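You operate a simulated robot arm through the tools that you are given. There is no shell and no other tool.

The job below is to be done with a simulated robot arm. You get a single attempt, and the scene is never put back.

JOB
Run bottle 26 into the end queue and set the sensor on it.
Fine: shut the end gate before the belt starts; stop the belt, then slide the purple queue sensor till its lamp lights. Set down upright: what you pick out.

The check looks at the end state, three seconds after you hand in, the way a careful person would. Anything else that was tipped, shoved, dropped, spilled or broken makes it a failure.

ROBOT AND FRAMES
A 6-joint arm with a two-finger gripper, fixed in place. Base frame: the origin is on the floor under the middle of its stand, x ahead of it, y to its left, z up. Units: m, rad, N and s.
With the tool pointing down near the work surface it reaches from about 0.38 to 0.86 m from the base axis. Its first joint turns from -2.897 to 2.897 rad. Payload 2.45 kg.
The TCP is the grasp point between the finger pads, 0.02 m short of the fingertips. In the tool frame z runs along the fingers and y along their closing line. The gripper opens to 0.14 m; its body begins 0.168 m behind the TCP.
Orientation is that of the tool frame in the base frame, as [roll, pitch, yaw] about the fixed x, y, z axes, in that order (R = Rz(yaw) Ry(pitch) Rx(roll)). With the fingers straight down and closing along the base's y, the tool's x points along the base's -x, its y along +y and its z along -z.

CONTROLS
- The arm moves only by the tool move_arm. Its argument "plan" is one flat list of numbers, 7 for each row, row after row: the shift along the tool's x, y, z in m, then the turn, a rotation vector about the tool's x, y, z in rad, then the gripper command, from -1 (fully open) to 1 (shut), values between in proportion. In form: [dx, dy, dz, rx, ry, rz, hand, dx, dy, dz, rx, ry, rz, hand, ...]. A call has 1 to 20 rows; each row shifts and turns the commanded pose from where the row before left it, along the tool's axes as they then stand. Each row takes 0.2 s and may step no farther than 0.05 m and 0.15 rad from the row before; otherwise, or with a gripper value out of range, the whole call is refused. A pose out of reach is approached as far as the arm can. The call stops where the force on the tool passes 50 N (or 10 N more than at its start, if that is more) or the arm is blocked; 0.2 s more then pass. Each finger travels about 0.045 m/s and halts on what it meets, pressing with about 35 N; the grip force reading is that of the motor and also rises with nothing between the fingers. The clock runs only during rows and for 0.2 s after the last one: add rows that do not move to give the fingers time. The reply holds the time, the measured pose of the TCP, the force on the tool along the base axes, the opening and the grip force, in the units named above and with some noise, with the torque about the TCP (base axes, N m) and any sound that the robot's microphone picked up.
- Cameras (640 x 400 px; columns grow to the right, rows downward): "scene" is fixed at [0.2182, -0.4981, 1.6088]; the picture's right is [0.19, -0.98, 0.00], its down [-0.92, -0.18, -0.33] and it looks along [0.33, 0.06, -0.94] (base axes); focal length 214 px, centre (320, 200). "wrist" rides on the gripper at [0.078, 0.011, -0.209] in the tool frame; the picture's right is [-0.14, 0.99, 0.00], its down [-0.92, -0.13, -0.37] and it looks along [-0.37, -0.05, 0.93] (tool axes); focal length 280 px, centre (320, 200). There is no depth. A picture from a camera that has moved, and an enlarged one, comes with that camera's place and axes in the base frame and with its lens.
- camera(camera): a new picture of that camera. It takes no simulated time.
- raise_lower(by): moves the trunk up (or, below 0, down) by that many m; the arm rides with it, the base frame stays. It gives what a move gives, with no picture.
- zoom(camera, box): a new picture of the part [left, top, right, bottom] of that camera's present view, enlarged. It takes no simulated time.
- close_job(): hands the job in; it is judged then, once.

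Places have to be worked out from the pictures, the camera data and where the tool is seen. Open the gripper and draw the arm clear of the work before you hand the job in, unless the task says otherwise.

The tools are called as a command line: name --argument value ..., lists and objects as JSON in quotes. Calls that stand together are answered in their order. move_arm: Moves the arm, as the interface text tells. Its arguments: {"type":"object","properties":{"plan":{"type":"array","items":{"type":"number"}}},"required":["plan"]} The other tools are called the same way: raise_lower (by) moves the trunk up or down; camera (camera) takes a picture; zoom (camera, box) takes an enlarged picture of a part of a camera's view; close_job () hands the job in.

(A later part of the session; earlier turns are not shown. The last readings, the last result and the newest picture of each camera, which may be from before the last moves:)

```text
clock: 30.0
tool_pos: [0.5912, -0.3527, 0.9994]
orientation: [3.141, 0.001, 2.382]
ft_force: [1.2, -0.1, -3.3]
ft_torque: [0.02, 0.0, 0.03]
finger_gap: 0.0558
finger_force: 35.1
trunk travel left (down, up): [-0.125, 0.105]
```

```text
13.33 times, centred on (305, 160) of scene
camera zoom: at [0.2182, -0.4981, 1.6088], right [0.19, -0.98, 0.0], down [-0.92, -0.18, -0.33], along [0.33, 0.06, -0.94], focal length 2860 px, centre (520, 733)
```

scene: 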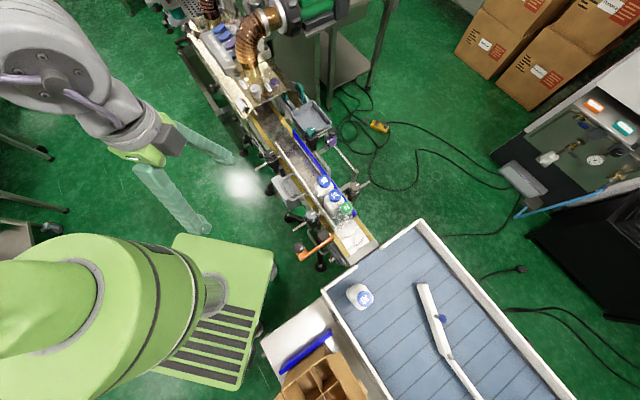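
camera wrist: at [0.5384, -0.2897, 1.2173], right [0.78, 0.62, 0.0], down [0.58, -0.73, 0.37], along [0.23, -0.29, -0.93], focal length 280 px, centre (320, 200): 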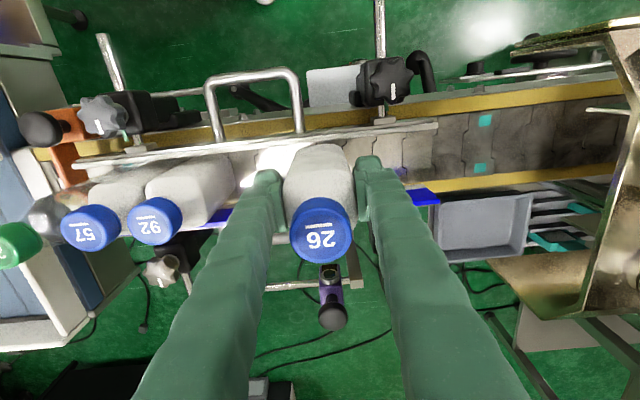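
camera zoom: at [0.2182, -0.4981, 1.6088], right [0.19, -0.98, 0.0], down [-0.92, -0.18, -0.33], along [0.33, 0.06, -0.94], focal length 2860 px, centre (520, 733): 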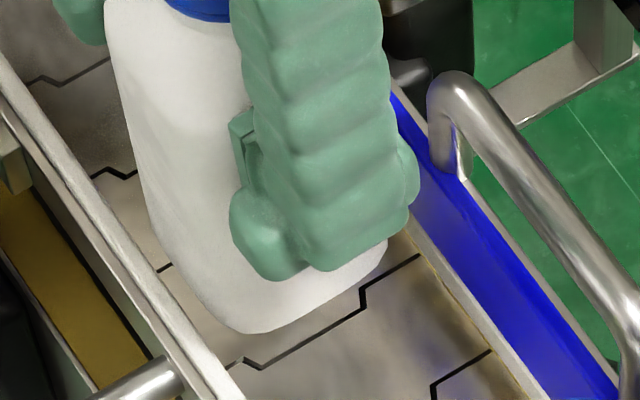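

Now there is roughly 3.5–4 mm clearance on both sides with the base at rail-top level and no contact force. I keep lowering in small steps.

move_arm --plan '[0, 0, 0.008, 0, 0, 0, 0.4, 0, 0, 0.008, 0, 0, 0, 0.4, 0, 0, 0.008, 0, 0, 0, 0.4, 0, 0, 0.008, 0, 0, 0, 0.4, 0, 0, 0.008, 0, 0, 0, 0.4]'

zoom --camera "scene" --box '[275, 125, 345, 185]'

camera --camera "wrist"

```text
clock: 31.2
tool_pos: [0.5907, -0.3537, 0.9588]
orientation: [3.142, 0.0, 2.382]
ft_force: [-0.5, -0.1, -2.0]
ft_torque: [-0.02, 0.05, 0.02]
finger_gap: 0.0554
finger_force: 35.1
trunk travel left (down, up): [-0.125, 0.105]
```

```text
6.67 times, centred on (310, 155) of scene
camera zoom: at [0.2182, -0.4981, 1.6088], right [0.19, -0.98, 0.0], down [-0.92, -0.18, -0.33], along [0.33, 0.06, -0.94], focal length 1430 px, centre (387, 500)
```

zoom: 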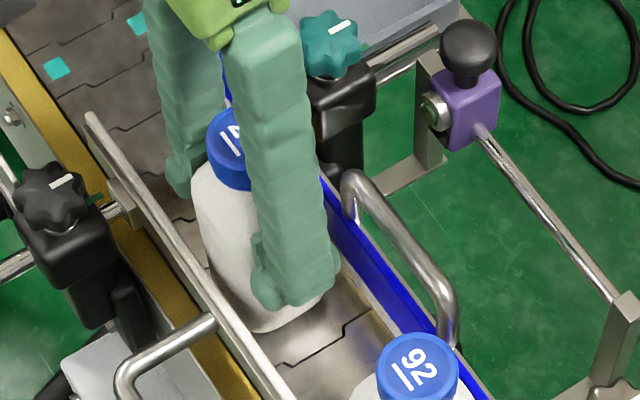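

```text
taken
camera wrist: at [0.5415, -0.2927, 1.1674], right [0.78, 0.62, 0.0], down [0.58, -0.73, 0.37], along [0.23, -0.29, -0.93], focal length 280 px, centre (320, 200)
```

wrist: 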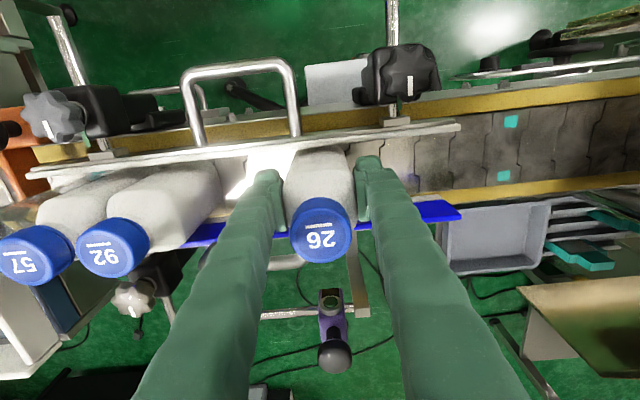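

The bottle is down between the rails, no lateral force. I lower in 3 mm steps to feel the belt contact.

move_arm --plan '[0, 0, 0.004, 0, 0, 0, 0.4, 0, 0, 0.004, 0, 0, 0, 0.4, 0, 0, 0.003, 0, 0, 0, 0.4]'

```text
clock: 32.0
tool_pos: [0.5906, -0.3534, 0.9476]
orientation: [-3.14, -0.001, 2.383]
ft_force: [0.2, 0.5, -2.2]
ft_torque: [-0.01, 0.02, 0.04]
finger_gap: 0.0555
finger_force: 35.4
trunk travel left (down, up): [-0.125, 0.105]
```

Force still shows the hanging weight, so I take a few more 1.5 mm steps.

move_arm --plan '[0, 0, 0.0015, 0, 0, 0, 0.4, 0, 0, 0.0015, 0, 0, 0, 0.4]'

```text
clock: 32.6
tool_pos: [0.5913, -0.3534, 0.9469]
orientation: [-3.141, 0.002, 2.383]
ft_force: [-2.0, 2.5, 18.8]
ft_torque: [0.46, 0.62, -0.05]
finger_gap: 0.0555
finger_force: 35.1
trunk travel left (down, up): [-0.125, 0.105]
```

The upward force of about 19 N shows the base is on the belt. I relax the pressure by 2 mm and then open the fingers partly.

move_arm --plan '[0, 0, -0.002, 0, 0, 0, 0.4, 0, 0, 0, 0, 0, 0, 0.2, 0, 0, 0, 0, 0, 0, -0.1, 0, 0, 0, 0, 0, 0, -0.35, 0, 0, 0, 0, 0, 0, -0.35, 0, 0, 0, 0, 0, 0, -0.35]'

camera --camera "wrist"

zoom --camera "scene" --box '[275, 125, 345, 185]'

```text
clock: 34.0
tool_pos: [0.5898, -0.3538, 0.9459]
orientation: [3.142, 0.0, 2.382]
ft_force: [-0.2, 0.3, 0.6]
ft_torque: [-0.01, -0.02, -0.01]
finger_gap: 0.0943
finger_force: 0.0
trunk travel left (down, up): [-0.125, 0.105]
```

```text
taken
camera wrist: at [0.5415, -0.2921, 1.156], right [0.78, 0.62, 0.0], down [0.58, -0.73, 0.37], along [0.23, -0.29, -0.93], focal length 280 px, centre (320, 200)
```

wrist: 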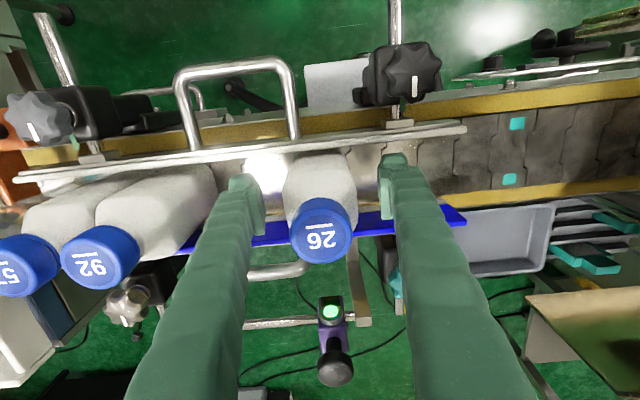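

```text
6.67 times, centred on (310, 155) of scene
camera zoom: at [0.2182, -0.4981, 1.6088], right [0.19, -0.98, 0.0], down [-0.92, -0.18, -0.33], along [0.33, 0.06, -0.94], focal length 1430 px, centre (387, 500)
```

zoom: 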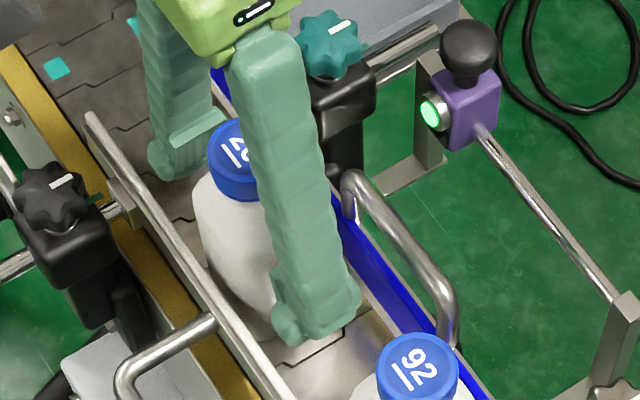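

Bottle 26 stands upright on the belt, released; the sensor's lamp even lit because the bottle now stands right in front of it, which tells me the sensor and bottle positions coincide there. I raise the hand straight up.

move_arm --plan '[0, 0, -0.02, 0, 0, 0, -0.35, 0, 0, -0.04, 0, 0, 0, -0.35, 0, 0, -0.045, 0, 0, 0, -0.35, 0, 0, -0.045, 0, 0, 0, -0.35, 0, 0, -0.045, 0, 0, 0, -0.35, 0, 0, 0, 0, 0, 0, -0.35]'

camera --camera "wrist"

zoom --camera "scene" --box '[260, 110, 380, 220]'

```text
clock: 35.4
tool_pos: [0.5885, -0.3513, 1.1412]
orientation: [-3.139, 0.0, 2.382]
ft_force: [-0.3, 1.0, -1.3]
ft_torque: [-0.01, -0.04, 0.02]
finger_gap: 0.0946
finger_force: 0.0
trunk travel left (down, up): [-0.125, 0.105]
```

```text
taken
camera wrist: at [0.5389, -0.2908, 1.35], right [0.78, 0.62, 0.0], down [0.58, -0.73, 0.37], along [0.23, -0.29, -0.93], focal length 280 px, centre (320, 200)
```

wrist: 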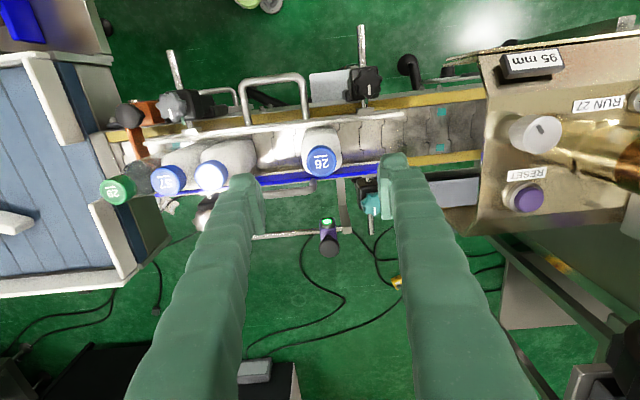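

```text
3.64 times, centred on (320, 165) of scene
camera zoom: at [0.2182, -0.4981, 1.6088], right [0.19, -0.98, 0.0], down [-0.92, -0.18, -0.33], along [0.33, 0.06, -0.94], focal length 780 px, centre (320, 327)
```

zoom: 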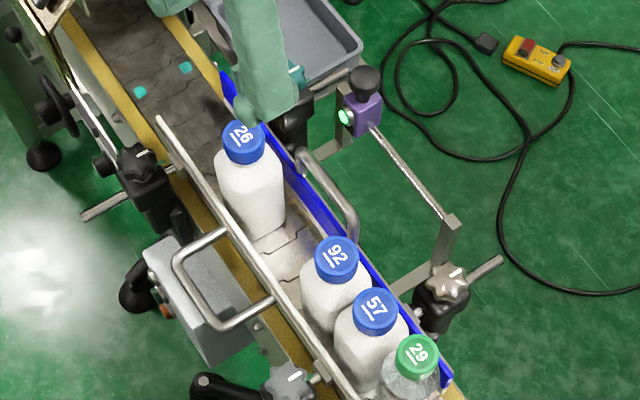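

All bottles stand upright, 26 about 8 cm behind 92. Re-triangulating, the panel face is vertical with RUN lamp (z≈0.67), START (z≈0.61) and STOP (z≈0.56) stacked above each other at (0.568, -0.207). I move the closed hand out to the robot side and tilt it about 30° so the fingertips will lead.

move_arm --plan '[0.0414, 0.0152, 0, 0, 0, 0, 1, 0.0414, 0.0152, 0, 0, 0, 0, 1, 0.0414, 0.0152, 0, 0, 0, 0, 1, 0.0414, 0.0152, 0, 0, 0, 0, 1, 0.0414, 0.0152, 0, 0, 0, 0, 1, 0.0414, 0.0152, 0, 0, 0, 0, 1, 0, 0, 0, 0, -0.13, 0, 1, 0, 0, 0, 0, -0.13, 0, 1, 0, 0, 0, 0, -0.13, 0, 1, 0, 0, 0, 0, -0.13, 0, 1]'

camera --camera "wrist"

camera --camera "scene"

```text
clock: 37.6
tool_pos: [0.474, -0.1157, 1.1422]
orientation: [3.141, 0.518, 2.384]
ft_force: [-0.5, -0.2, -0.1]
ft_torque: [0.01, 0.01, -0.03]
finger_gap: 0.0002
finger_force: 29.3
trunk travel left (down, up): [-0.125, 0.105]
```

```text
taken
camera wrist: at [0.3563, 0.0108, 1.2847], right [0.77, 0.64, 0.07], down [0.36, -0.52, 0.78], along [0.53, -0.57, -0.63], focal length 280 px, centre (320, 200)
```

wrist: 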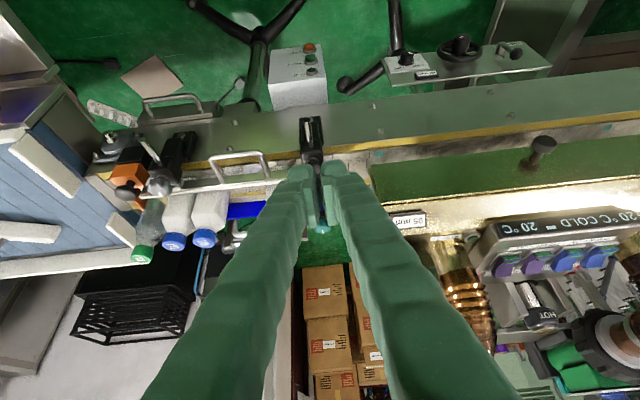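

```text
taken
```

scene: 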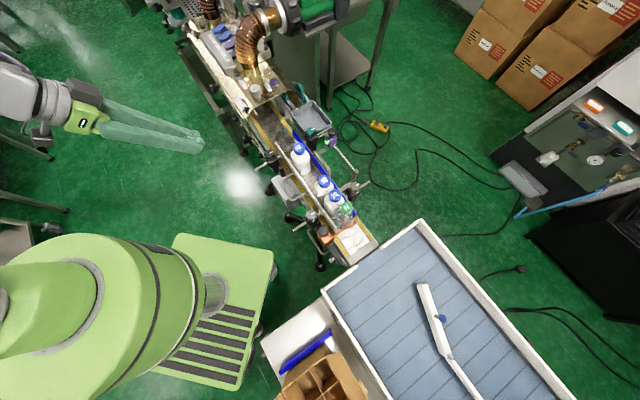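

From this angle the panel face is visible. I zoom on it to refine the START position.

zoom --camera "wrist" --box '[260, 30, 350, 120]'

zoom --camera "wrist" --box '[370, 20, 560, 120]'

```text
4.44 times, centred on (305, 75) of wrist
camera zoom: at [0.3563, 0.0108, 1.2847], right [0.77, 0.64, 0.07], down [0.36, -0.52, 0.78], along [0.53, -0.57, -0.63], focal length 1246 px, centre (387, 756)
```

zoom: 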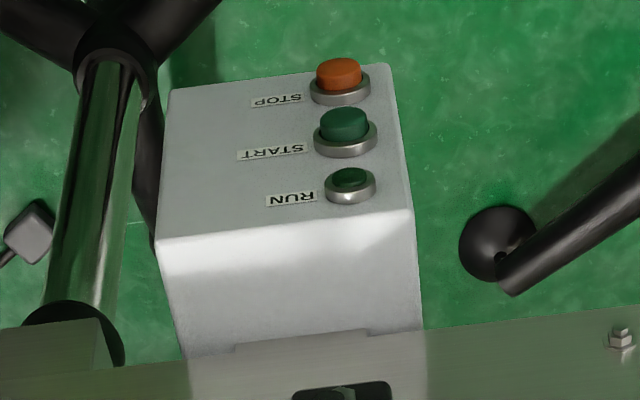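

```text
3.37 times, centred on (465, 70) of wrist
camera zoom: at [0.3563, 0.0108, 1.2847], right [0.77, 0.64, 0.07], down [0.36, -0.52, 0.78], along [0.53, -0.57, -0.63], focal length 944 px, centre (-168, 638)
```

zoom: 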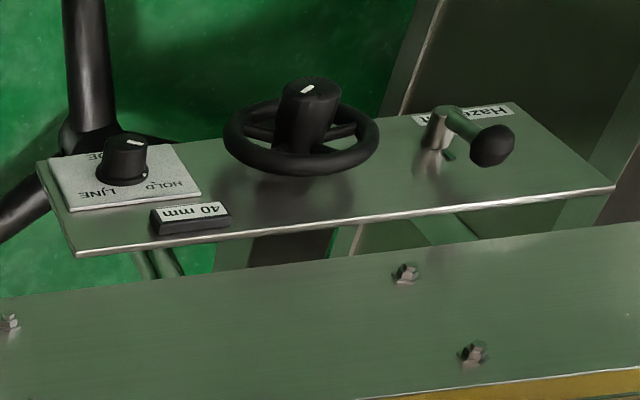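

All four viewpoints agree: START at (0.5685, -0.207, 0.612). The hand is aligned with it along the belt direction; I descend vertically on the robot side, first part way to check the arm follows.

move_arm --plan '[0.0231, 0, 0.0405, 0, 0, 0, 1, 0.0231, 0, 0.0405, 0, 0, 0, 1, 0.0231, 0, 0.0405, 0, 0, 0, 1, 0.0231, 0, 0.0405, 0, 0, 0, 1, 0.0231, 0, 0.0405, 0, 0, 0, 1, 0.0231, 0, 0.0405, 0, 0, 0, 1]'

camera --camera "wrist"

camera --camera "scene"

```text
clock: 39.0
tool_pos: [0.5551, -0.1144, 0.9255]
orientation: [-3.111, 0.506, 2.392]
ft_force: [0.5, 0.7, -0.4]
ft_torque: [-0.01, 0.05, -0.05]
finger_gap: 0.0002
finger_force: 29.4
out of reach, approached as far as the arm can: row 1, 2, 4, 5, 6
trunk travel left (down, up): [-0.125, 0.105]
```

```text
taken
camera wrist: at [0.4421, 0.0139, 1.0699], right [0.77, 0.63, 0.04], down [0.38, -0.51, 0.77], along [0.51, -0.58, -0.63], focal length 280 px, centre (320, 200)
```

wrist: 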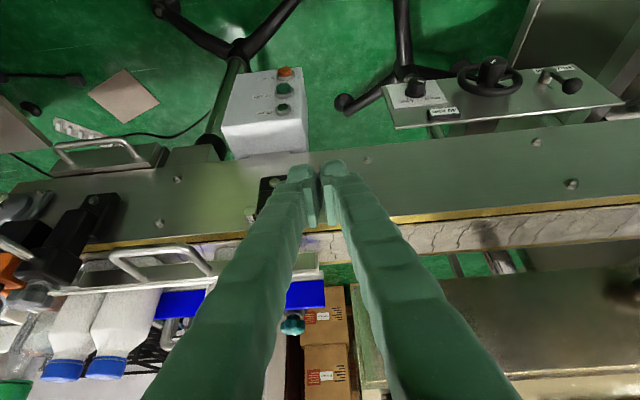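

```text
taken
```

scene: 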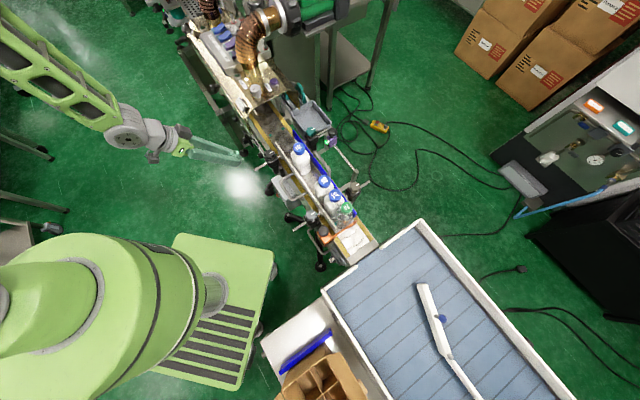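

The arm ran out of inner reach with that lean (it drifted in x), so I stop here and go back up. I will instead lean the tool mostly along the belt (wrist displaced upstream), which keeps the wrist farther from the base.

move_arm --plan '[-0.0231, 0, -0.0405, 0, 0, 0, 1, -0.0231, 0, -0.0405, 0, 0, 0, 1, -0.0231, 0, -0.0405, 0, 0, 0, 1, -0.0231, 0, -0.0405, 0, 0, 0, 1]'

```text
clock: 40.0
tool_pos: [0.5528, -0.1132, 1.112]
orientation: [3.14, 0.521, 2.38]
ft_force: [-0.9, 0.0, 0.5]
ft_torque: [-0.01, -0.06, 0.04]
finger_gap: 0.0
finger_force: 29.3
trunk travel left (down, up): [-0.125, 0.105]
```

Back up at z≈1.11. I undo that tilt, lean the tool 0.5 rad along the belt plus 0.3 rad toward the panel, and shift to d/n coordinates in front of START.

move_arm --plan '[0, 0, 0, 0, 0.13, 0, 1, 0, 0, 0, 0, 0.13, 0, 1, 0, 0, 0, 0, 0.13, 0, 1, 0, 0, 0, 0, 0.13, 0, 1, 0, 0, 0, 0.125, 0, 0, 1, 0, 0, 0, 0.125, 0, 0, 1, 0, 0, 0, 0.125, 0, 0, 1, 0, 0, 0, 0.125, 0, 0, 1, 0, 0, 0, 0, -0.15, 0, 1, 0, 0, 0, 0, -0.15, 0, 1, 0.01755, -0.0221, 0.0072, 0, 0, 0, 1, 0.01755, -0.0221, 0.0072, 0, 0, 0, 1]'

camera --camera "wrist"

camera --camera "scene"

```text
clock: 42.6
tool_pos: [0.4999, -0.1323, 1.1105]
orientation: [-2.623, 0.265, 2.527]
ft_force: [-0.8, -0.6, 0.7]
ft_torque: [0.0, -0.05, 0.02]
finger_gap: 0.0
finger_force: 29.3
trunk travel left (down, up): [-0.125, 0.105]
```

```text
taken
camera wrist: at [0.465, 0.0298, 1.2606], right [0.71, 0.55, -0.44], down [0.69, -0.39, 0.61], along [0.17, -0.73, -0.66], focal length 280 px, centre (320, 200)
```

wrist: 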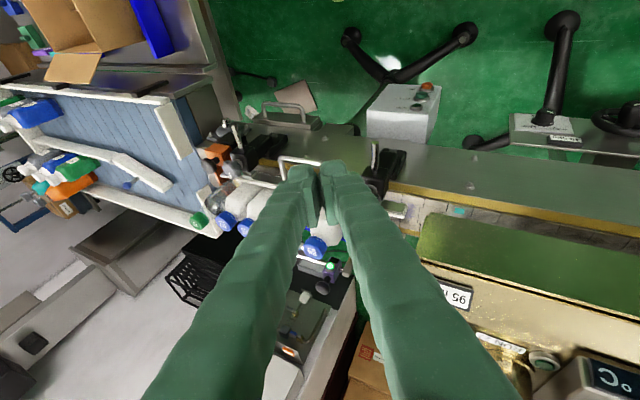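

```text
taken
```

scene: 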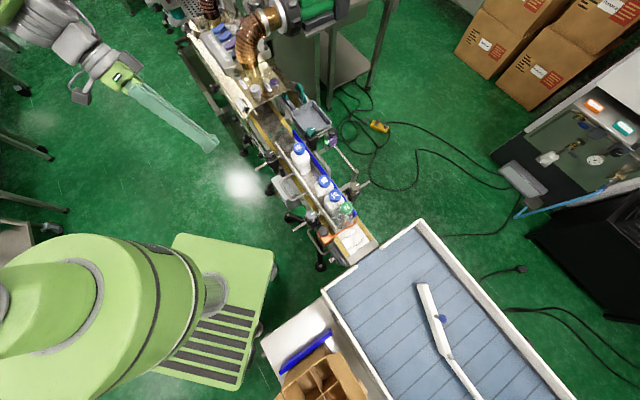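

The new orientation is reached with the arm well posed. I descend vertically in stages, checking reach.

move_arm --plan '[0.0122, 0.0225, 0.0394, 0, 0, 0, 1, 0.0122, 0.0225, 0.0394, 0, 0, 0, 1, 0.0122, 0.0225, 0.0394, 0, 0, 0, 1, 0.0122, 0.0225, 0.0394, 0, 0, 0, 1]'

```text
clock: 43.6
tool_pos: [0.499, -0.1305, 0.9207]
orientation: [-2.62, 0.263, 2.528]
ft_force: [0.1, 0.2, 0.3]
ft_torque: [0.01, 0.0, -0.02]
finger_gap: 0.0001
finger_force: 29.6
trunk travel left (down, up): [-0.125, 0.105]
```

The arm follows exactly. I continue downward in the same way.

move_arm --plan '[0.0122, 0.0225, 0.0394, 0, 0, 0, 1, 0.0122, 0.0225, 0.0394, 0, 0, 0, 1, 0.0122, 0.0225, 0.0394, 0, 0, 0, 1]'

camera --camera "wrist"

camera --camera "scene"

```text
clock: 44.4
tool_pos: [0.5022, -0.1322, 0.7803]
orientation: [-2.626, 0.263, 2.529]
ft_force: [0.3, 0.7, 0.6]
ft_torque: [-0.02, 0.03, 0.07]
finger_gap: 0.0001
finger_force: 30.1
trunk travel left (down, up): [-0.125, 0.105]
```

```text
taken
camera wrist: at [0.4677, 0.0312, 0.9303], right [0.71, 0.55, -0.44], down [0.69, -0.4, 0.61], along [0.16, -0.73, -0.66], focal length 280 px, centre (320, 200)
```

wrist: 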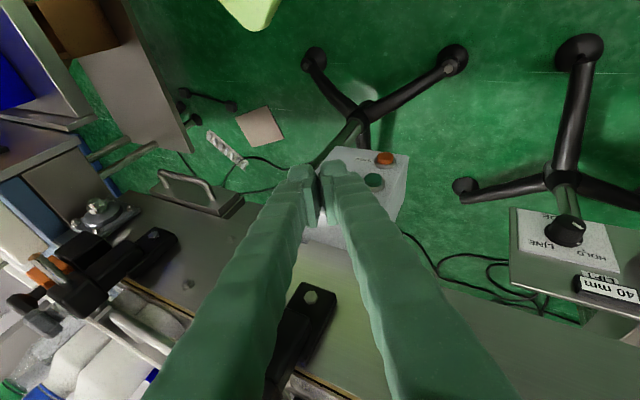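

```text
taken
```

scene: 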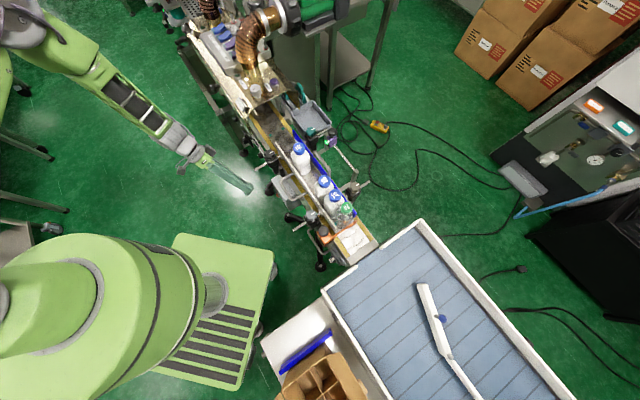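

Going well. I zoom on the panel and on the LINE/HOLD selector from here.

zoom --camera "wrist" --box '[290, 130, 420, 240]'

zoom --camera "wrist" --box '[500, 190, 640, 310]'

```text
3.64 times, centred on (355, 185) of wrist
camera zoom: at [0.4677, 0.0312, 0.9303], right [0.71, 0.55, -0.44], down [0.69, -0.4, 0.61], along [0.16, -0.73, -0.66], focal length 1020 px, centre (193, 254)
```

zoom: 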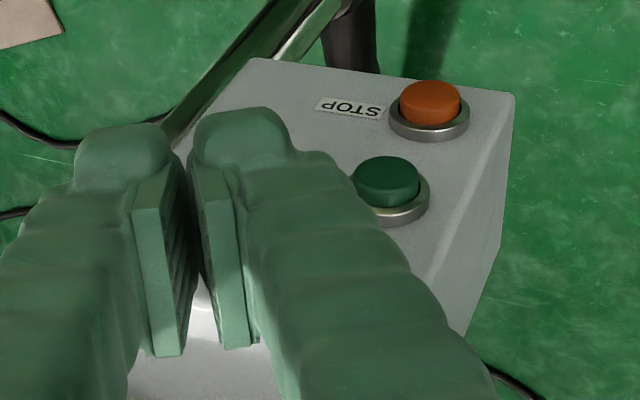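

```text
3.33 times, centred on (570, 250) of wrist
camera zoom: at [0.4677, 0.0312, 0.9303], right [0.71, 0.55, -0.44], down [0.69, -0.4, 0.61], along [0.16, -0.73, -0.66], focal length 935 px, centre (-513, 33)
```

zoom: 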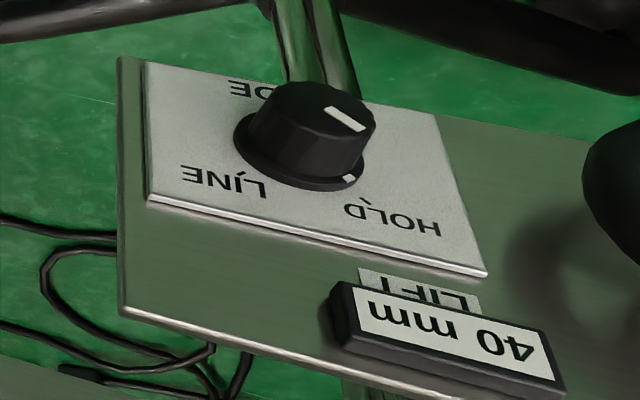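

The selector belongs to a separate lift panel, so I leave it alone. I go down the last 16 cm to START height.

move_arm --plan '[0.01037, 0.01918, 0.03354, 0, 0, 0, 1, 0.01037, 0.01918, 0.03354, 0, 0, 0, 1, 0.01037, 0.01918, 0.03354, 0, 0, 0, 1, 0.01037, 0.01918, 0.03354, 0, 0, 0, 1]'

camera --camera "wrist"

zoom --camera "wrist" --box '[270, 130, 440, 290]'

zoom --camera "scene" --box '[220, 140, 320, 240]'

```text
clock: 45.4
tool_pos: [0.4979, -0.1292, 0.622]
orientation: [-2.621, 0.262, 2.53]
ft_force: [0.6, -0.2, 0.1]
ft_torque: [-0.03, 0.03, 0.01]
finger_gap: 0.0
finger_force: 29.4
trunk travel left (down, up): [-0.125, 0.105]
```

```text
taken
camera wrist: at [0.4632, 0.0319, 0.7718], right [0.71, 0.55, -0.44], down [0.69, -0.4, 0.61], along [0.16, -0.73, -0.66], focal length 280 px, centre (320, 200)
```

wrist: 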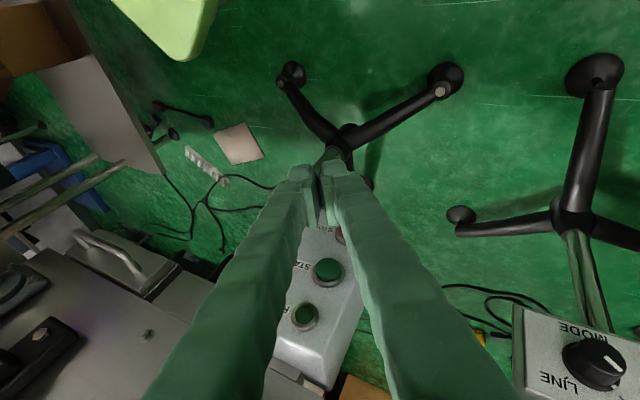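

```text
2.50 times, centred on (355, 210) of wrist
camera zoom: at [0.4632, 0.0319, 0.7718], right [0.71, 0.55, -0.44], down [0.69, -0.4, 0.61], along [0.16, -0.73, -0.66], focal length 701 px, centre (232, 175)
```

zoom: 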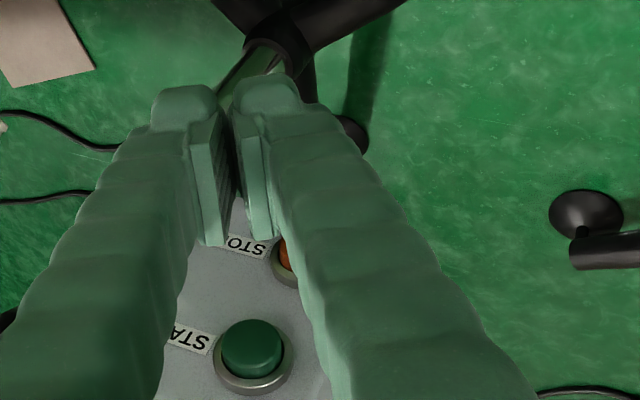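

```text
4.00 times, centred on (270, 190) of scene
camera zoom: at [0.2182, -0.4981, 1.6088], right [0.19, -0.98, 0.0], down [-0.92, -0.18, -0.33], along [0.33, 0.06, -0.94], focal length 858 px, centre (520, 240)
```

zoom: 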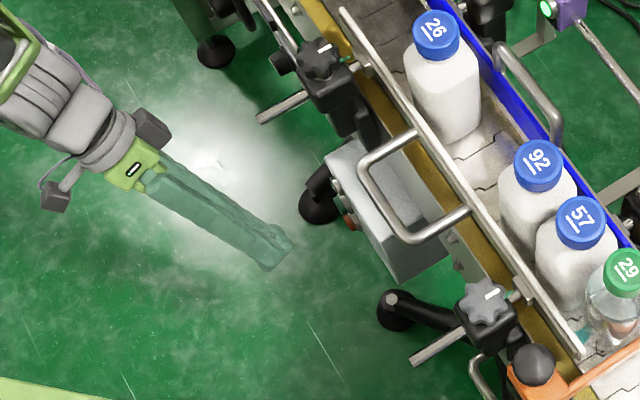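

START lies straight ahead of the closed fingertips, about 8.5 cm away along the panel normal. I advance 7 cm and check.

move_arm --plan '[-0.0338, -0.0019, 0.0091, 0, 0, 0, 1, -0.0338, -0.0019, 0.0091, 0, 0, 0, 1]'

camera --camera "wrist"

zoom --camera "wrist" --box '[270, 110, 400, 240]'

zoom --camera "scene" --box '[240, 150, 320, 230]'

```text
clock: 46.0
tool_pos: [0.5488, -0.1814, 0.6269]
orientation: [-2.622, 0.262, 2.532]
ft_force: [0.5, -0.7, 0.4]
ft_torque: [0.0, -0.02, 0.02]
finger_gap: 0.0
finger_force: 29.0
trunk travel left (down, up): [-0.125, 0.105]
```

```text
taken
camera wrist: at [0.5149, -0.0191, 0.7767], right [0.71, 0.56, -0.44], down [0.69, -0.39, 0.61], along [0.16, -0.73, -0.66], focal length 280 px, centre (320, 200)
```

wrist: 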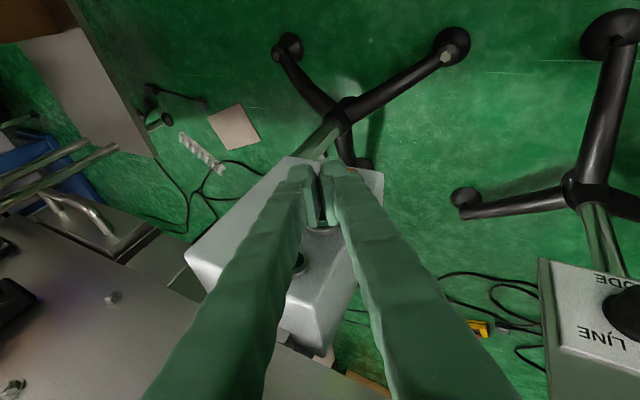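

```text
3.08 times, centred on (335, 175) of wrist
camera zoom: at [0.5149, -0.0191, 0.7767], right [0.71, 0.56, -0.44], down [0.69, -0.39, 0.61], along [0.16, -0.73, -0.66], focal length 863 px, centre (274, 277)
```

zoom: 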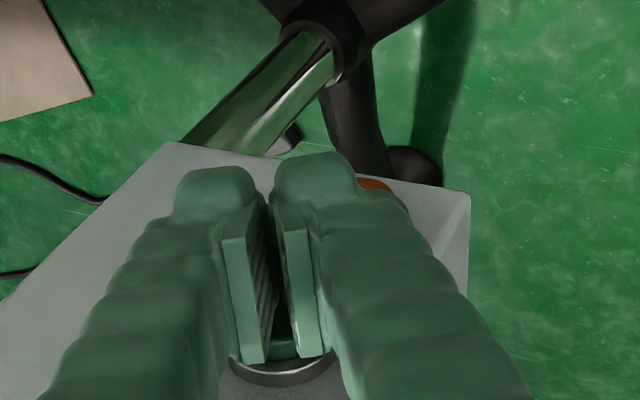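

```text
5.00 times, centred on (280, 190) of scene
camera zoom: at [0.2182, -0.4981, 1.6088], right [0.19, -0.98, 0.0], down [-0.92, -0.18, -0.33], along [0.33, 0.06, -0.94], focal length 1072 px, centre (520, 250)
```

zoom: 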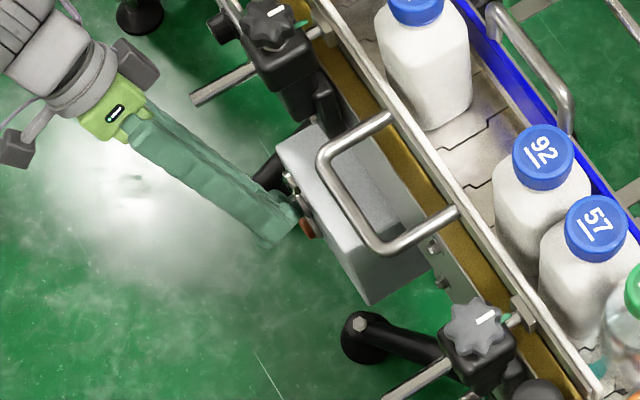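

The fingertips are right in front of START with the ring visible behind them. I press in small steps.

move_arm --plan '[-0.00382, 0, 0.00118, 0, 0, 0, 1, -0.00382, 0, 0.00118, 0, 0, 0, 1, -0.00382, 0, 0.00118, 0, 0, 0, 1]'

```text
clock: 46.8
tool_pos: [0.5555, -0.1876, 0.6265]
orientation: [-2.622, 0.26, 2.527]
ft_force: [-11.3, 19.7, 4.9]
ft_torque: [-0.04, -0.04, -0.06]
finger_gap: 0.0058
finger_force: 29.5
trunk travel left (down, up): [-0.125, 0.105]
heard: click
```

A click was heard with about 23 N contact. I look at the lamp and bottles before moving (pictures take no time).

zoom --camera "scene" --box '[240, 110, 400, 250]'

camera --camera "wrist"

```text
2.86 times, centred on (320, 180) of scene
camera zoom: at [0.2182, -0.4981, 1.6088], right [0.19, -0.98, 0.0], down [-0.92, -0.18, -0.33], along [0.33, 0.06, -0.94], focal length 613 px, centre (320, 257)
```

zoom: 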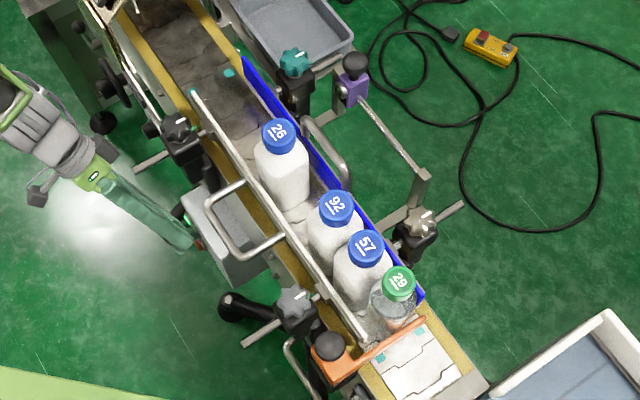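

```text
taken
camera wrist: at [0.5209, -0.0249, 0.7767], right [0.71, 0.55, -0.44], down [0.69, -0.4, 0.61], along [0.16, -0.73, -0.66], focal length 280 px, centre (320, 200)
```

wrist: 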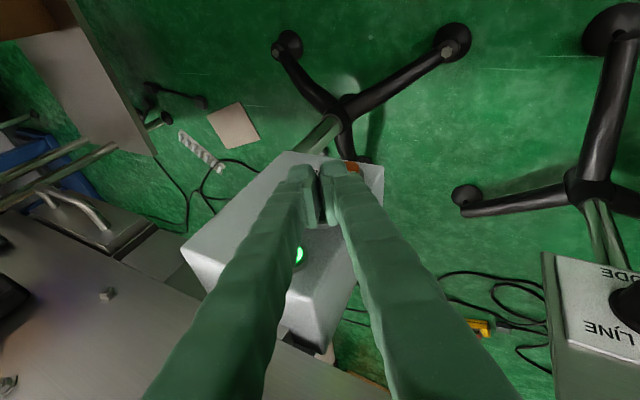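

RUN lamp is lit and the belt is moving: bottle 26 is already advancing, everything upright. I back off the START button and move down in front of STOP.

move_arm --plan '[0.021, 0, -0.0065, 0, 0, 0, 1, 0.00726, 0.01342, 0.02348, 0, 0, 0, 1]'

zoom --camera "scene" --box '[240, 110, 400, 250]'

```text
clock: 47.4
tool_pos: [0.5436, -0.1735, 0.5993]
orientation: [-2.623, 0.262, 2.53]
ft_force: [-0.1, 0.0, -0.4]
ft_torque: [0.0, 0.0, 0.01]
finger_gap: 0.0
finger_force: 29.1
trunk travel left (down, up): [-0.125, 0.105]
```

```text
2.86 times, centred on (320, 180) of scene
camera zoom: at [0.2182, -0.4981, 1.6088], right [0.19, -0.98, 0.0], down [-0.92, -0.18, -0.33], along [0.33, 0.06, -0.94], focal length 613 px, centre (320, 257)
```

zoom: 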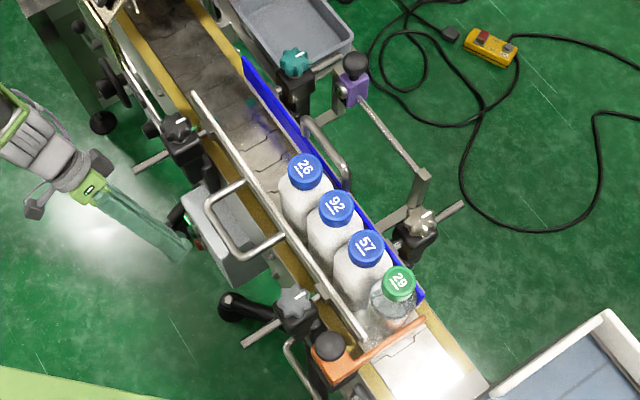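

Bottle 26 has already joined the queue right behind 92, and all bottles stand upright against the shut gate. I move on to STOP height and press it.

move_arm --plan '[0.00752, 0.0139, 0.02431, 0, 0, 0, 1, -0.00955, 0, 0.00296, 0, 0, 0, 1, -0.00382, 0, 0.00118, 0, 0, 0, 1, -0.00382, 0, 0.00118, 0, 0, 0, 1]'

zoom --camera "scene" --box '[240, 110, 400, 250]'

camera --camera "wrist"

```text
clock: 48.4
tool_pos: [0.5535, -0.1855, 0.5695]
orientation: [-2.622, 0.261, 2.529]
ft_force: [-4.9, 9.0, 0.3]
ft_torque: [-0.03, 0.01, -0.01]
finger_gap: 0.0058
finger_force: 29.7
trunk travel left (down, up): [-0.125, 0.105]
heard: click
```

```text
2.86 times, centred on (320, 180) of scene
camera zoom: at [0.2182, -0.4981, 1.6088], right [0.19, -0.98, 0.0], down [-0.92, -0.18, -0.33], along [0.33, 0.06, -0.94], focal length 613 px, centre (320, 257)
```

zoom: 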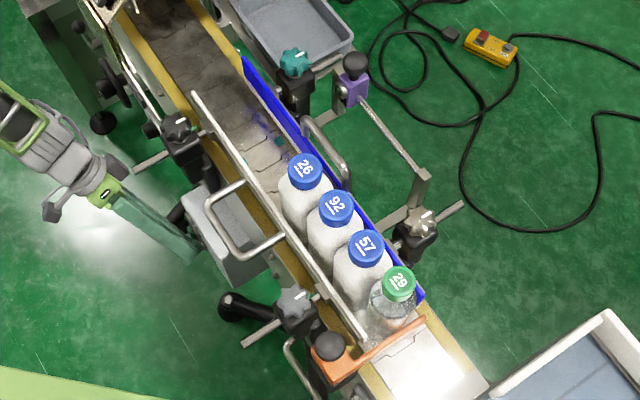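

```text
taken
camera wrist: at [0.5197, -0.0231, 0.7193], right [0.71, 0.55, -0.44], down [0.69, -0.4, 0.61], along [0.16, -0.73, -0.66], focal length 280 px, centre (320, 200)
```

wrist: 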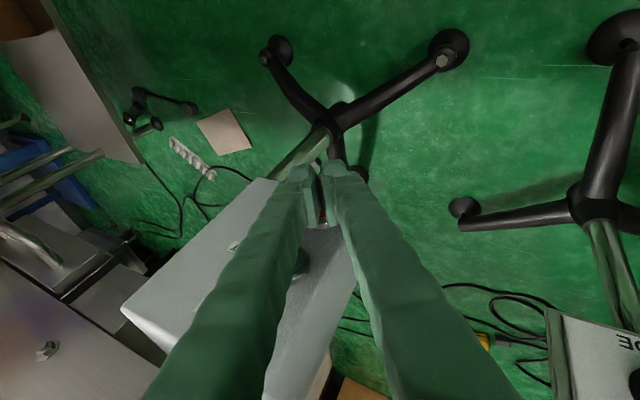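

Another click: STOP pressed. I back off and check that the RUN lamp is out and the belt pattern stays still.

move_arm --plan '[0.0239, 0, -0.0074, 0, 0, 0, 1, 0.0335, 0, -0.0103, 0, 0, 0, 1]'

zoom --camera "scene" --box '[240, 110, 400, 250]'

camera --camera "wrist"

zoom --camera "scene" --box '[265, 170, 305, 210]'

```text
clock: 49.0
tool_pos: [0.5118, -0.1452, 0.57]
orientation: [-2.622, 0.263, 2.529]
ft_force: [-0.8, 0.2, -0.4]
ft_torque: [0.0, -0.04, 0.01]
finger_gap: 0.0
finger_force: 29.9
trunk travel left (down, up): [-0.125, 0.105]
```

```text
2.86 times, centred on (320, 180) of scene
camera zoom: at [0.2182, -0.4981, 1.6088], right [0.19, -0.98, 0.0], down [-0.92, -0.18, -0.33], along [0.33, 0.06, -0.94], focal length 613 px, centre (320, 257)
```

zoom: 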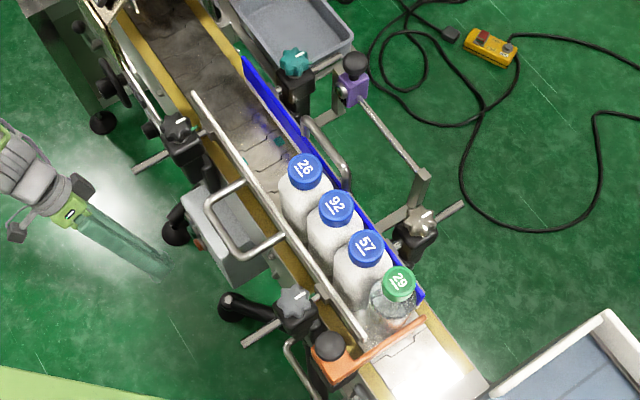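

```text
taken
camera wrist: at [0.4766, 0.018, 0.7206], right [0.71, 0.55, -0.44], down [0.69, -0.4, 0.61], along [0.16, -0.73, -0.66], focal length 280 px, centre (320, 200)
```

wrist: 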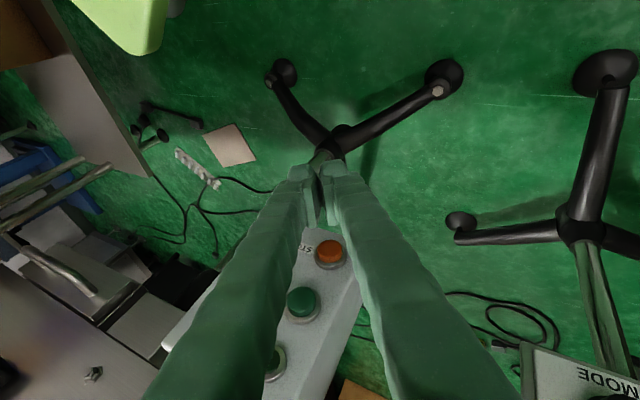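

```text
10.00 times, centred on (285, 190) of scene
camera zoom: at [0.2182, -0.4981, 1.6088], right [0.19, -0.98, 0.0], down [-0.92, -0.18, -0.33], along [0.33, 0.06, -0.94], focal length 2145 px, centre (670, 300)
```

zoom: 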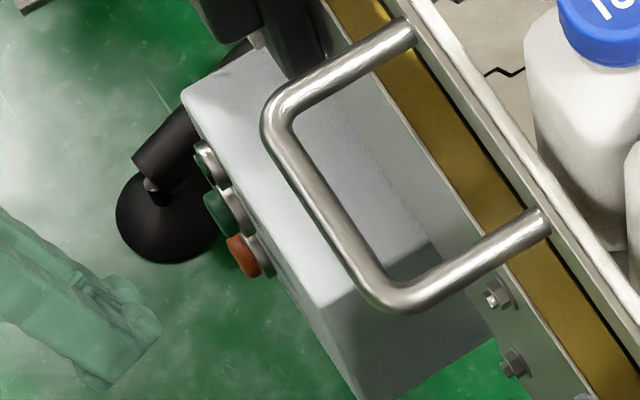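

The RUN lamp is out, the belt pattern is unchanged, and all four bottles stand in the queue with 26 at d≈-0.06, right behind 92. I withdraw the hand outward and straight up, then undo the lean.

move_arm --plan '[0.0191, 0, -0.0059, 0, 0, 0, 1, -0.0122, -0.0225, -0.0394, 0, 0, 0, 1, -0.0122, -0.0225, -0.0394, 0, 0, 0, 1, -0.0122, -0.0225, -0.0394, 0, 0, 0, 1, -0.0122, -0.0225, -0.0394, 0, 0, 0, 1, -0.0122, -0.0225, -0.0394, 0, 0, 0, 1, -0.0122, -0.0225, -0.0394, 0, 0, 0, 1, -0.0122, -0.0225, -0.0394, 0, 0, 0, 1, -0.0122, -0.0225, -0.0394, 0, 0, 0, 1, -0.0122, -0.0225, -0.0394, 0, 0, 0, 1, -0.0122, -0.0225, -0.0394, 0, 0, 0, 1, -0.0122, -0.0225, -0.0394, 0, 0, 0, 1, -0.0122, -0.0225, -0.0394, 0, 0, 0, 1, 0, 0, 0, 0, 0.15, 0, 1, 0, 0, 0, 0, 0.15, 0, 1, 0, 0, 0, -0.125, 0, 0, 1, 0, 0, 0, -0.125, 0, 0, 1, 0, 0, 0, -0.125, 0, 0, 1, 0, 0, 0, -0.125, 0, 0, 1]'

camera --camera "scene"

```text
clock: 53.0
tool_pos: [0.497, -0.1307, 1.1327]
orientation: [3.138, 0.0, 2.382]
ft_force: [-0.3, 0.6, -0.6]
ft_torque: [0.03, -0.04, 0.03]
finger_gap: 0.0001
finger_force: 29.8
trunk travel left (down, up): [-0.125, 0.105]
```

```text
taken
```

scene: 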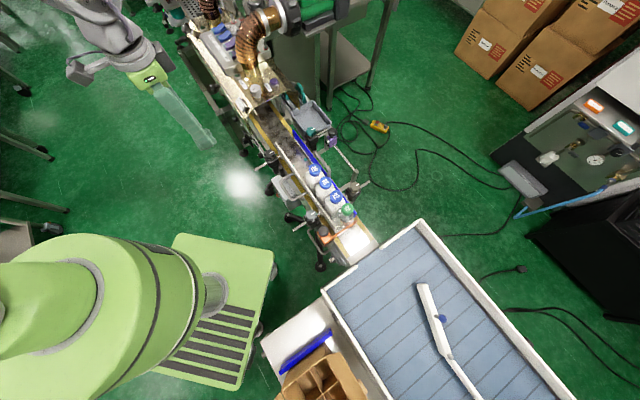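

I now move along the belt direction and then across to hover above the sensor's ball knob (≈(0.683, -0.451, 0.997)), opening the fingers to about 56 mm.

move_arm --plan '[0, -0.0347, -0.012, 0, 0, 0, 0.5, 0, -0.0347, -0.012, 0, 0, 0, 0.2, 0, -0.0347, -0.01, 0, 0, 0, 0.2, -0.0445, 0, 0, 0, 0, 0, 0.2, -0.0445, 0, 0, 0, 0, 0, 0.2, -0.0445, 0, 0, 0, 0, 0, 0.2, -0.0445, 0, 0, 0, 0, 0, 0.2, -0.0445, 0, 0, 0, 0, 0, 0.2, -0.0445, 0, 0, 0, 0, 0, 0.2, -0.0445, 0, 0, 0, 0, 0, 0.2, -0.0445, 0, 0, 0, 0, 0, 0.2, 0, 0, 0, 0, 0, 0, 0.2]'

camera --camera "wrist"

zoom --camera "wrist" --box '[240, 90, 420, 230]'

zoom --camera "scene" --box '[280, 90, 400, 210]'

```text
clock: 55.6
tool_pos: [0.6788, -0.451, 1.1689]
orientation: [-3.139, 0.001, 2.382]
ft_force: [-0.2, -0.2, -0.1]
ft_torque: [0.0, -0.03, 0.0]
finger_gap: 0.0563
finger_force: 0.1
trunk travel left (down, up): [-0.125, 0.105]
```

```text
taken
camera wrist: at [0.6303, -0.3894, 1.3774], right [0.78, 0.62, 0.0], down [0.58, -0.73, 0.37], along [0.23, -0.29, -0.93], focal length 280 px, centre (320, 200)
```

wrist: 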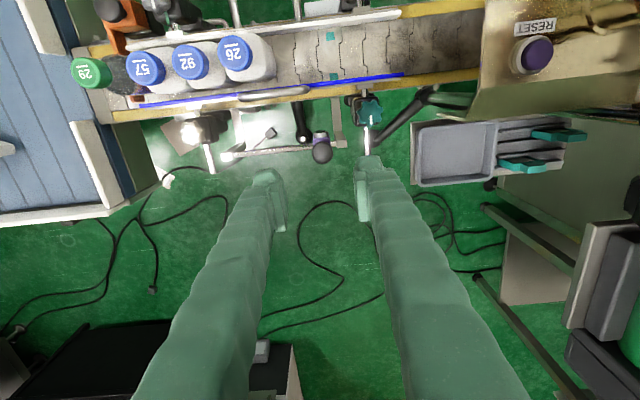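

```text
2.86 times, centred on (330, 160) of wrist
camera zoom: at [0.6303, -0.3894, 1.3774], right [0.78, 0.62, 0.0], down [0.58, -0.73, 0.37], along [0.23, -0.29, -0.93], focal length 801 px, centre (291, 314)
```

zoom: 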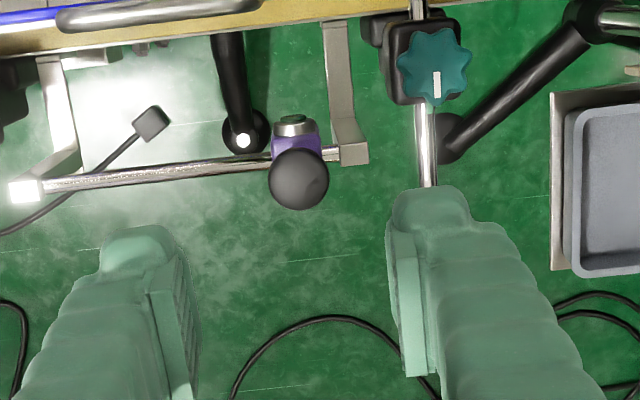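

```text
3.33 times, centred on (340, 150) of scene
camera zoom: at [0.2182, -0.4981, 1.6088], right [0.19, -0.98, 0.0], down [-0.92, -0.18, -0.33], along [0.33, 0.06, -0.94], focal length 715 px, centre (253, 367)
```

zoom: 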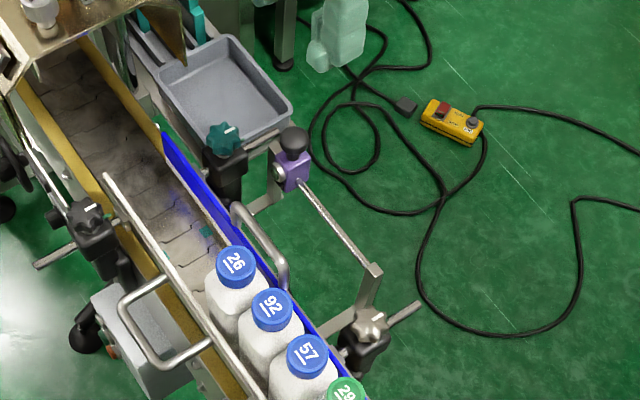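

The ball knob is 4 mm off the hand centre, diameter ≈29 mm; the lamp is dark now. I correct the offset and descend so the fingers straddle the ball (TCP z≈1.0), one finger on each side along the rod.

move_arm --plan '[-0.005, 0.004, 0.03, 0, 0, 0, 0.2, 0, 0, 0.04, 0, 0, 0, 0.2, 0, 0, 0.04, 0, 0, 0, 0.2]'

camera --camera "wrist"

zoom --camera "wrist" --box '[240, 120, 400, 250]'

zoom --camera "scene" --box '[290, 90, 380, 180]'

```text
clock: 56.4
tool_pos: [0.6883, -0.4527, 1.0577]
orientation: [3.141, -0.001, 2.383]
ft_force: [0.6, -0.6, 1.1]
ft_torque: [0.02, 0.01, 0.02]
finger_gap: 0.0561
finger_force: 0.1
trunk travel left (down, up): [-0.125, 0.105]
```

```text
taken
camera wrist: at [0.6391, -0.3916, 1.2668], right [0.78, 0.62, 0.0], down [0.58, -0.73, 0.37], along [0.23, -0.29, -0.93], focal length 280 px, centre (320, 200)
```

wrist: 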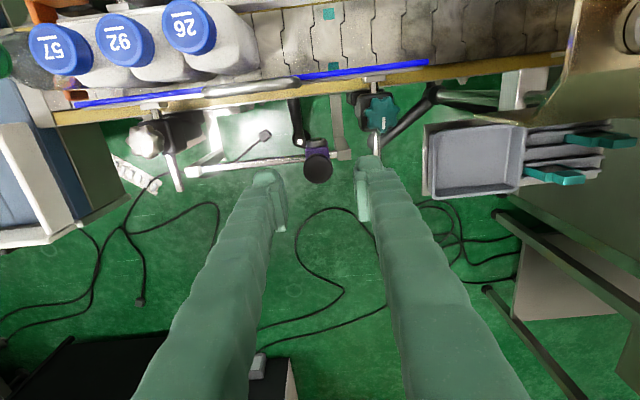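

```text
3.08 times, centred on (320, 185) of wrist
camera zoom: at [0.6391, -0.3916, 1.2668], right [0.78, 0.62, 0.0], down [0.58, -0.73, 0.37], along [0.23, -0.29, -0.93], focal length 863 px, centre (320, 246)
```

zoom: 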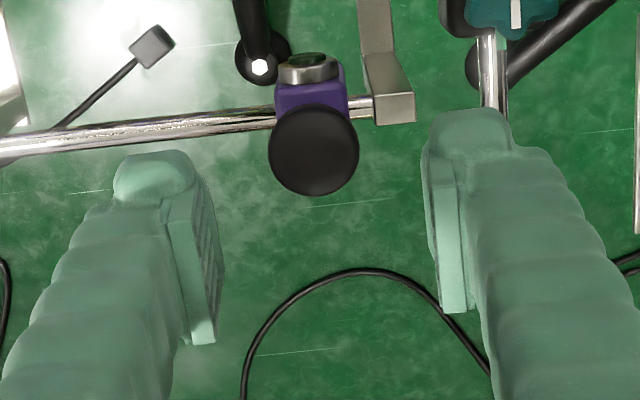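

```text
4.44 times, centred on (335, 135) of scene
camera zoom: at [0.2182, -0.4981, 1.6088], right [0.19, -0.98, 0.0], down [-0.92, -0.18, -0.33], along [0.33, 0.06, -0.94], focal length 953 px, centre (253, 489)
```

zoom: 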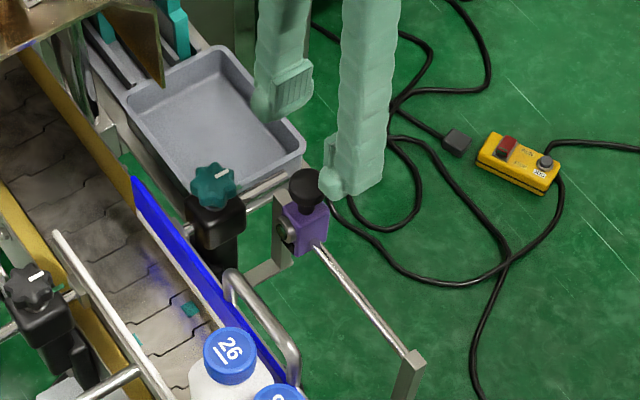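

The ball is centred between the fingers to within 3 mm. I correct and descend the remaining 58 mm.

move_arm --plan '[0.003, -0.002, 0.03, 0, 0, 0, 0.2, 0, 0, 0.028, 0, 0, 0, 0.2]'

zoom --camera "wrist" --box '[240, 120, 400, 250]'

zoom --camera "scene" --box '[290, 90, 380, 180]'

```text
clock: 57.0
tool_pos: [0.6854, -0.4517, 0.9991]
orientation: [-3.141, 0.001, 2.382]
ft_force: [0.2, -0.2, -0.2]
ft_torque: [0.03, 0.04, 0.02]
finger_gap: 0.0559
finger_force: 0.1
trunk travel left (down, up): [-0.125, 0.105]
```

```text
3.08 times, centred on (320, 185) of wrist
camera zoom: at [0.6362, -0.3901, 1.2076], right [0.78, 0.62, 0.0], down [0.58, -0.73, 0.37], along [0.23, -0.29, -0.93], focal length 863 px, centre (320, 246)
```

zoom: 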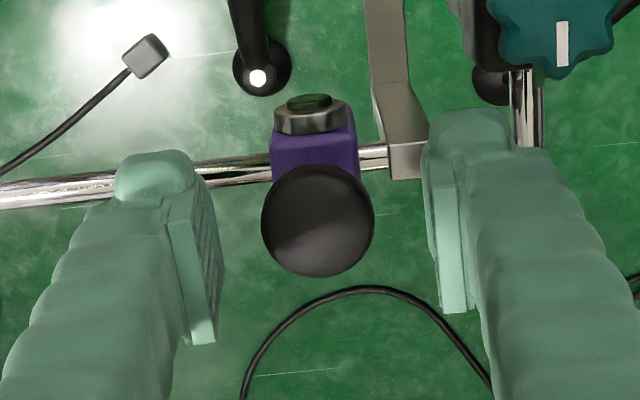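

```text
4.44 times, centred on (335, 135) of scene
camera zoom: at [0.2182, -0.4981, 1.6088], right [0.19, -0.98, 0.0], down [-0.92, -0.18, -0.33], along [0.33, 0.06, -0.94], focal length 953 px, centre (253, 489)
```

zoom: 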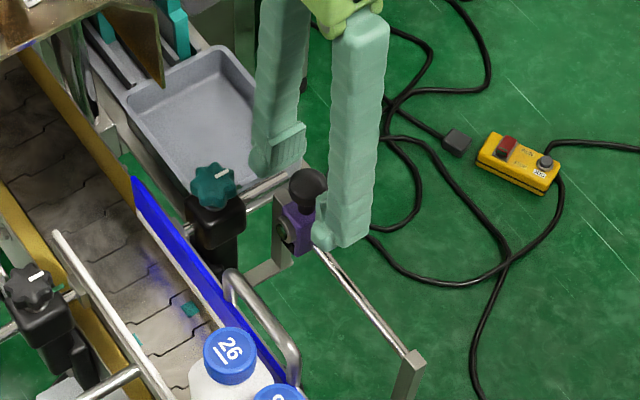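

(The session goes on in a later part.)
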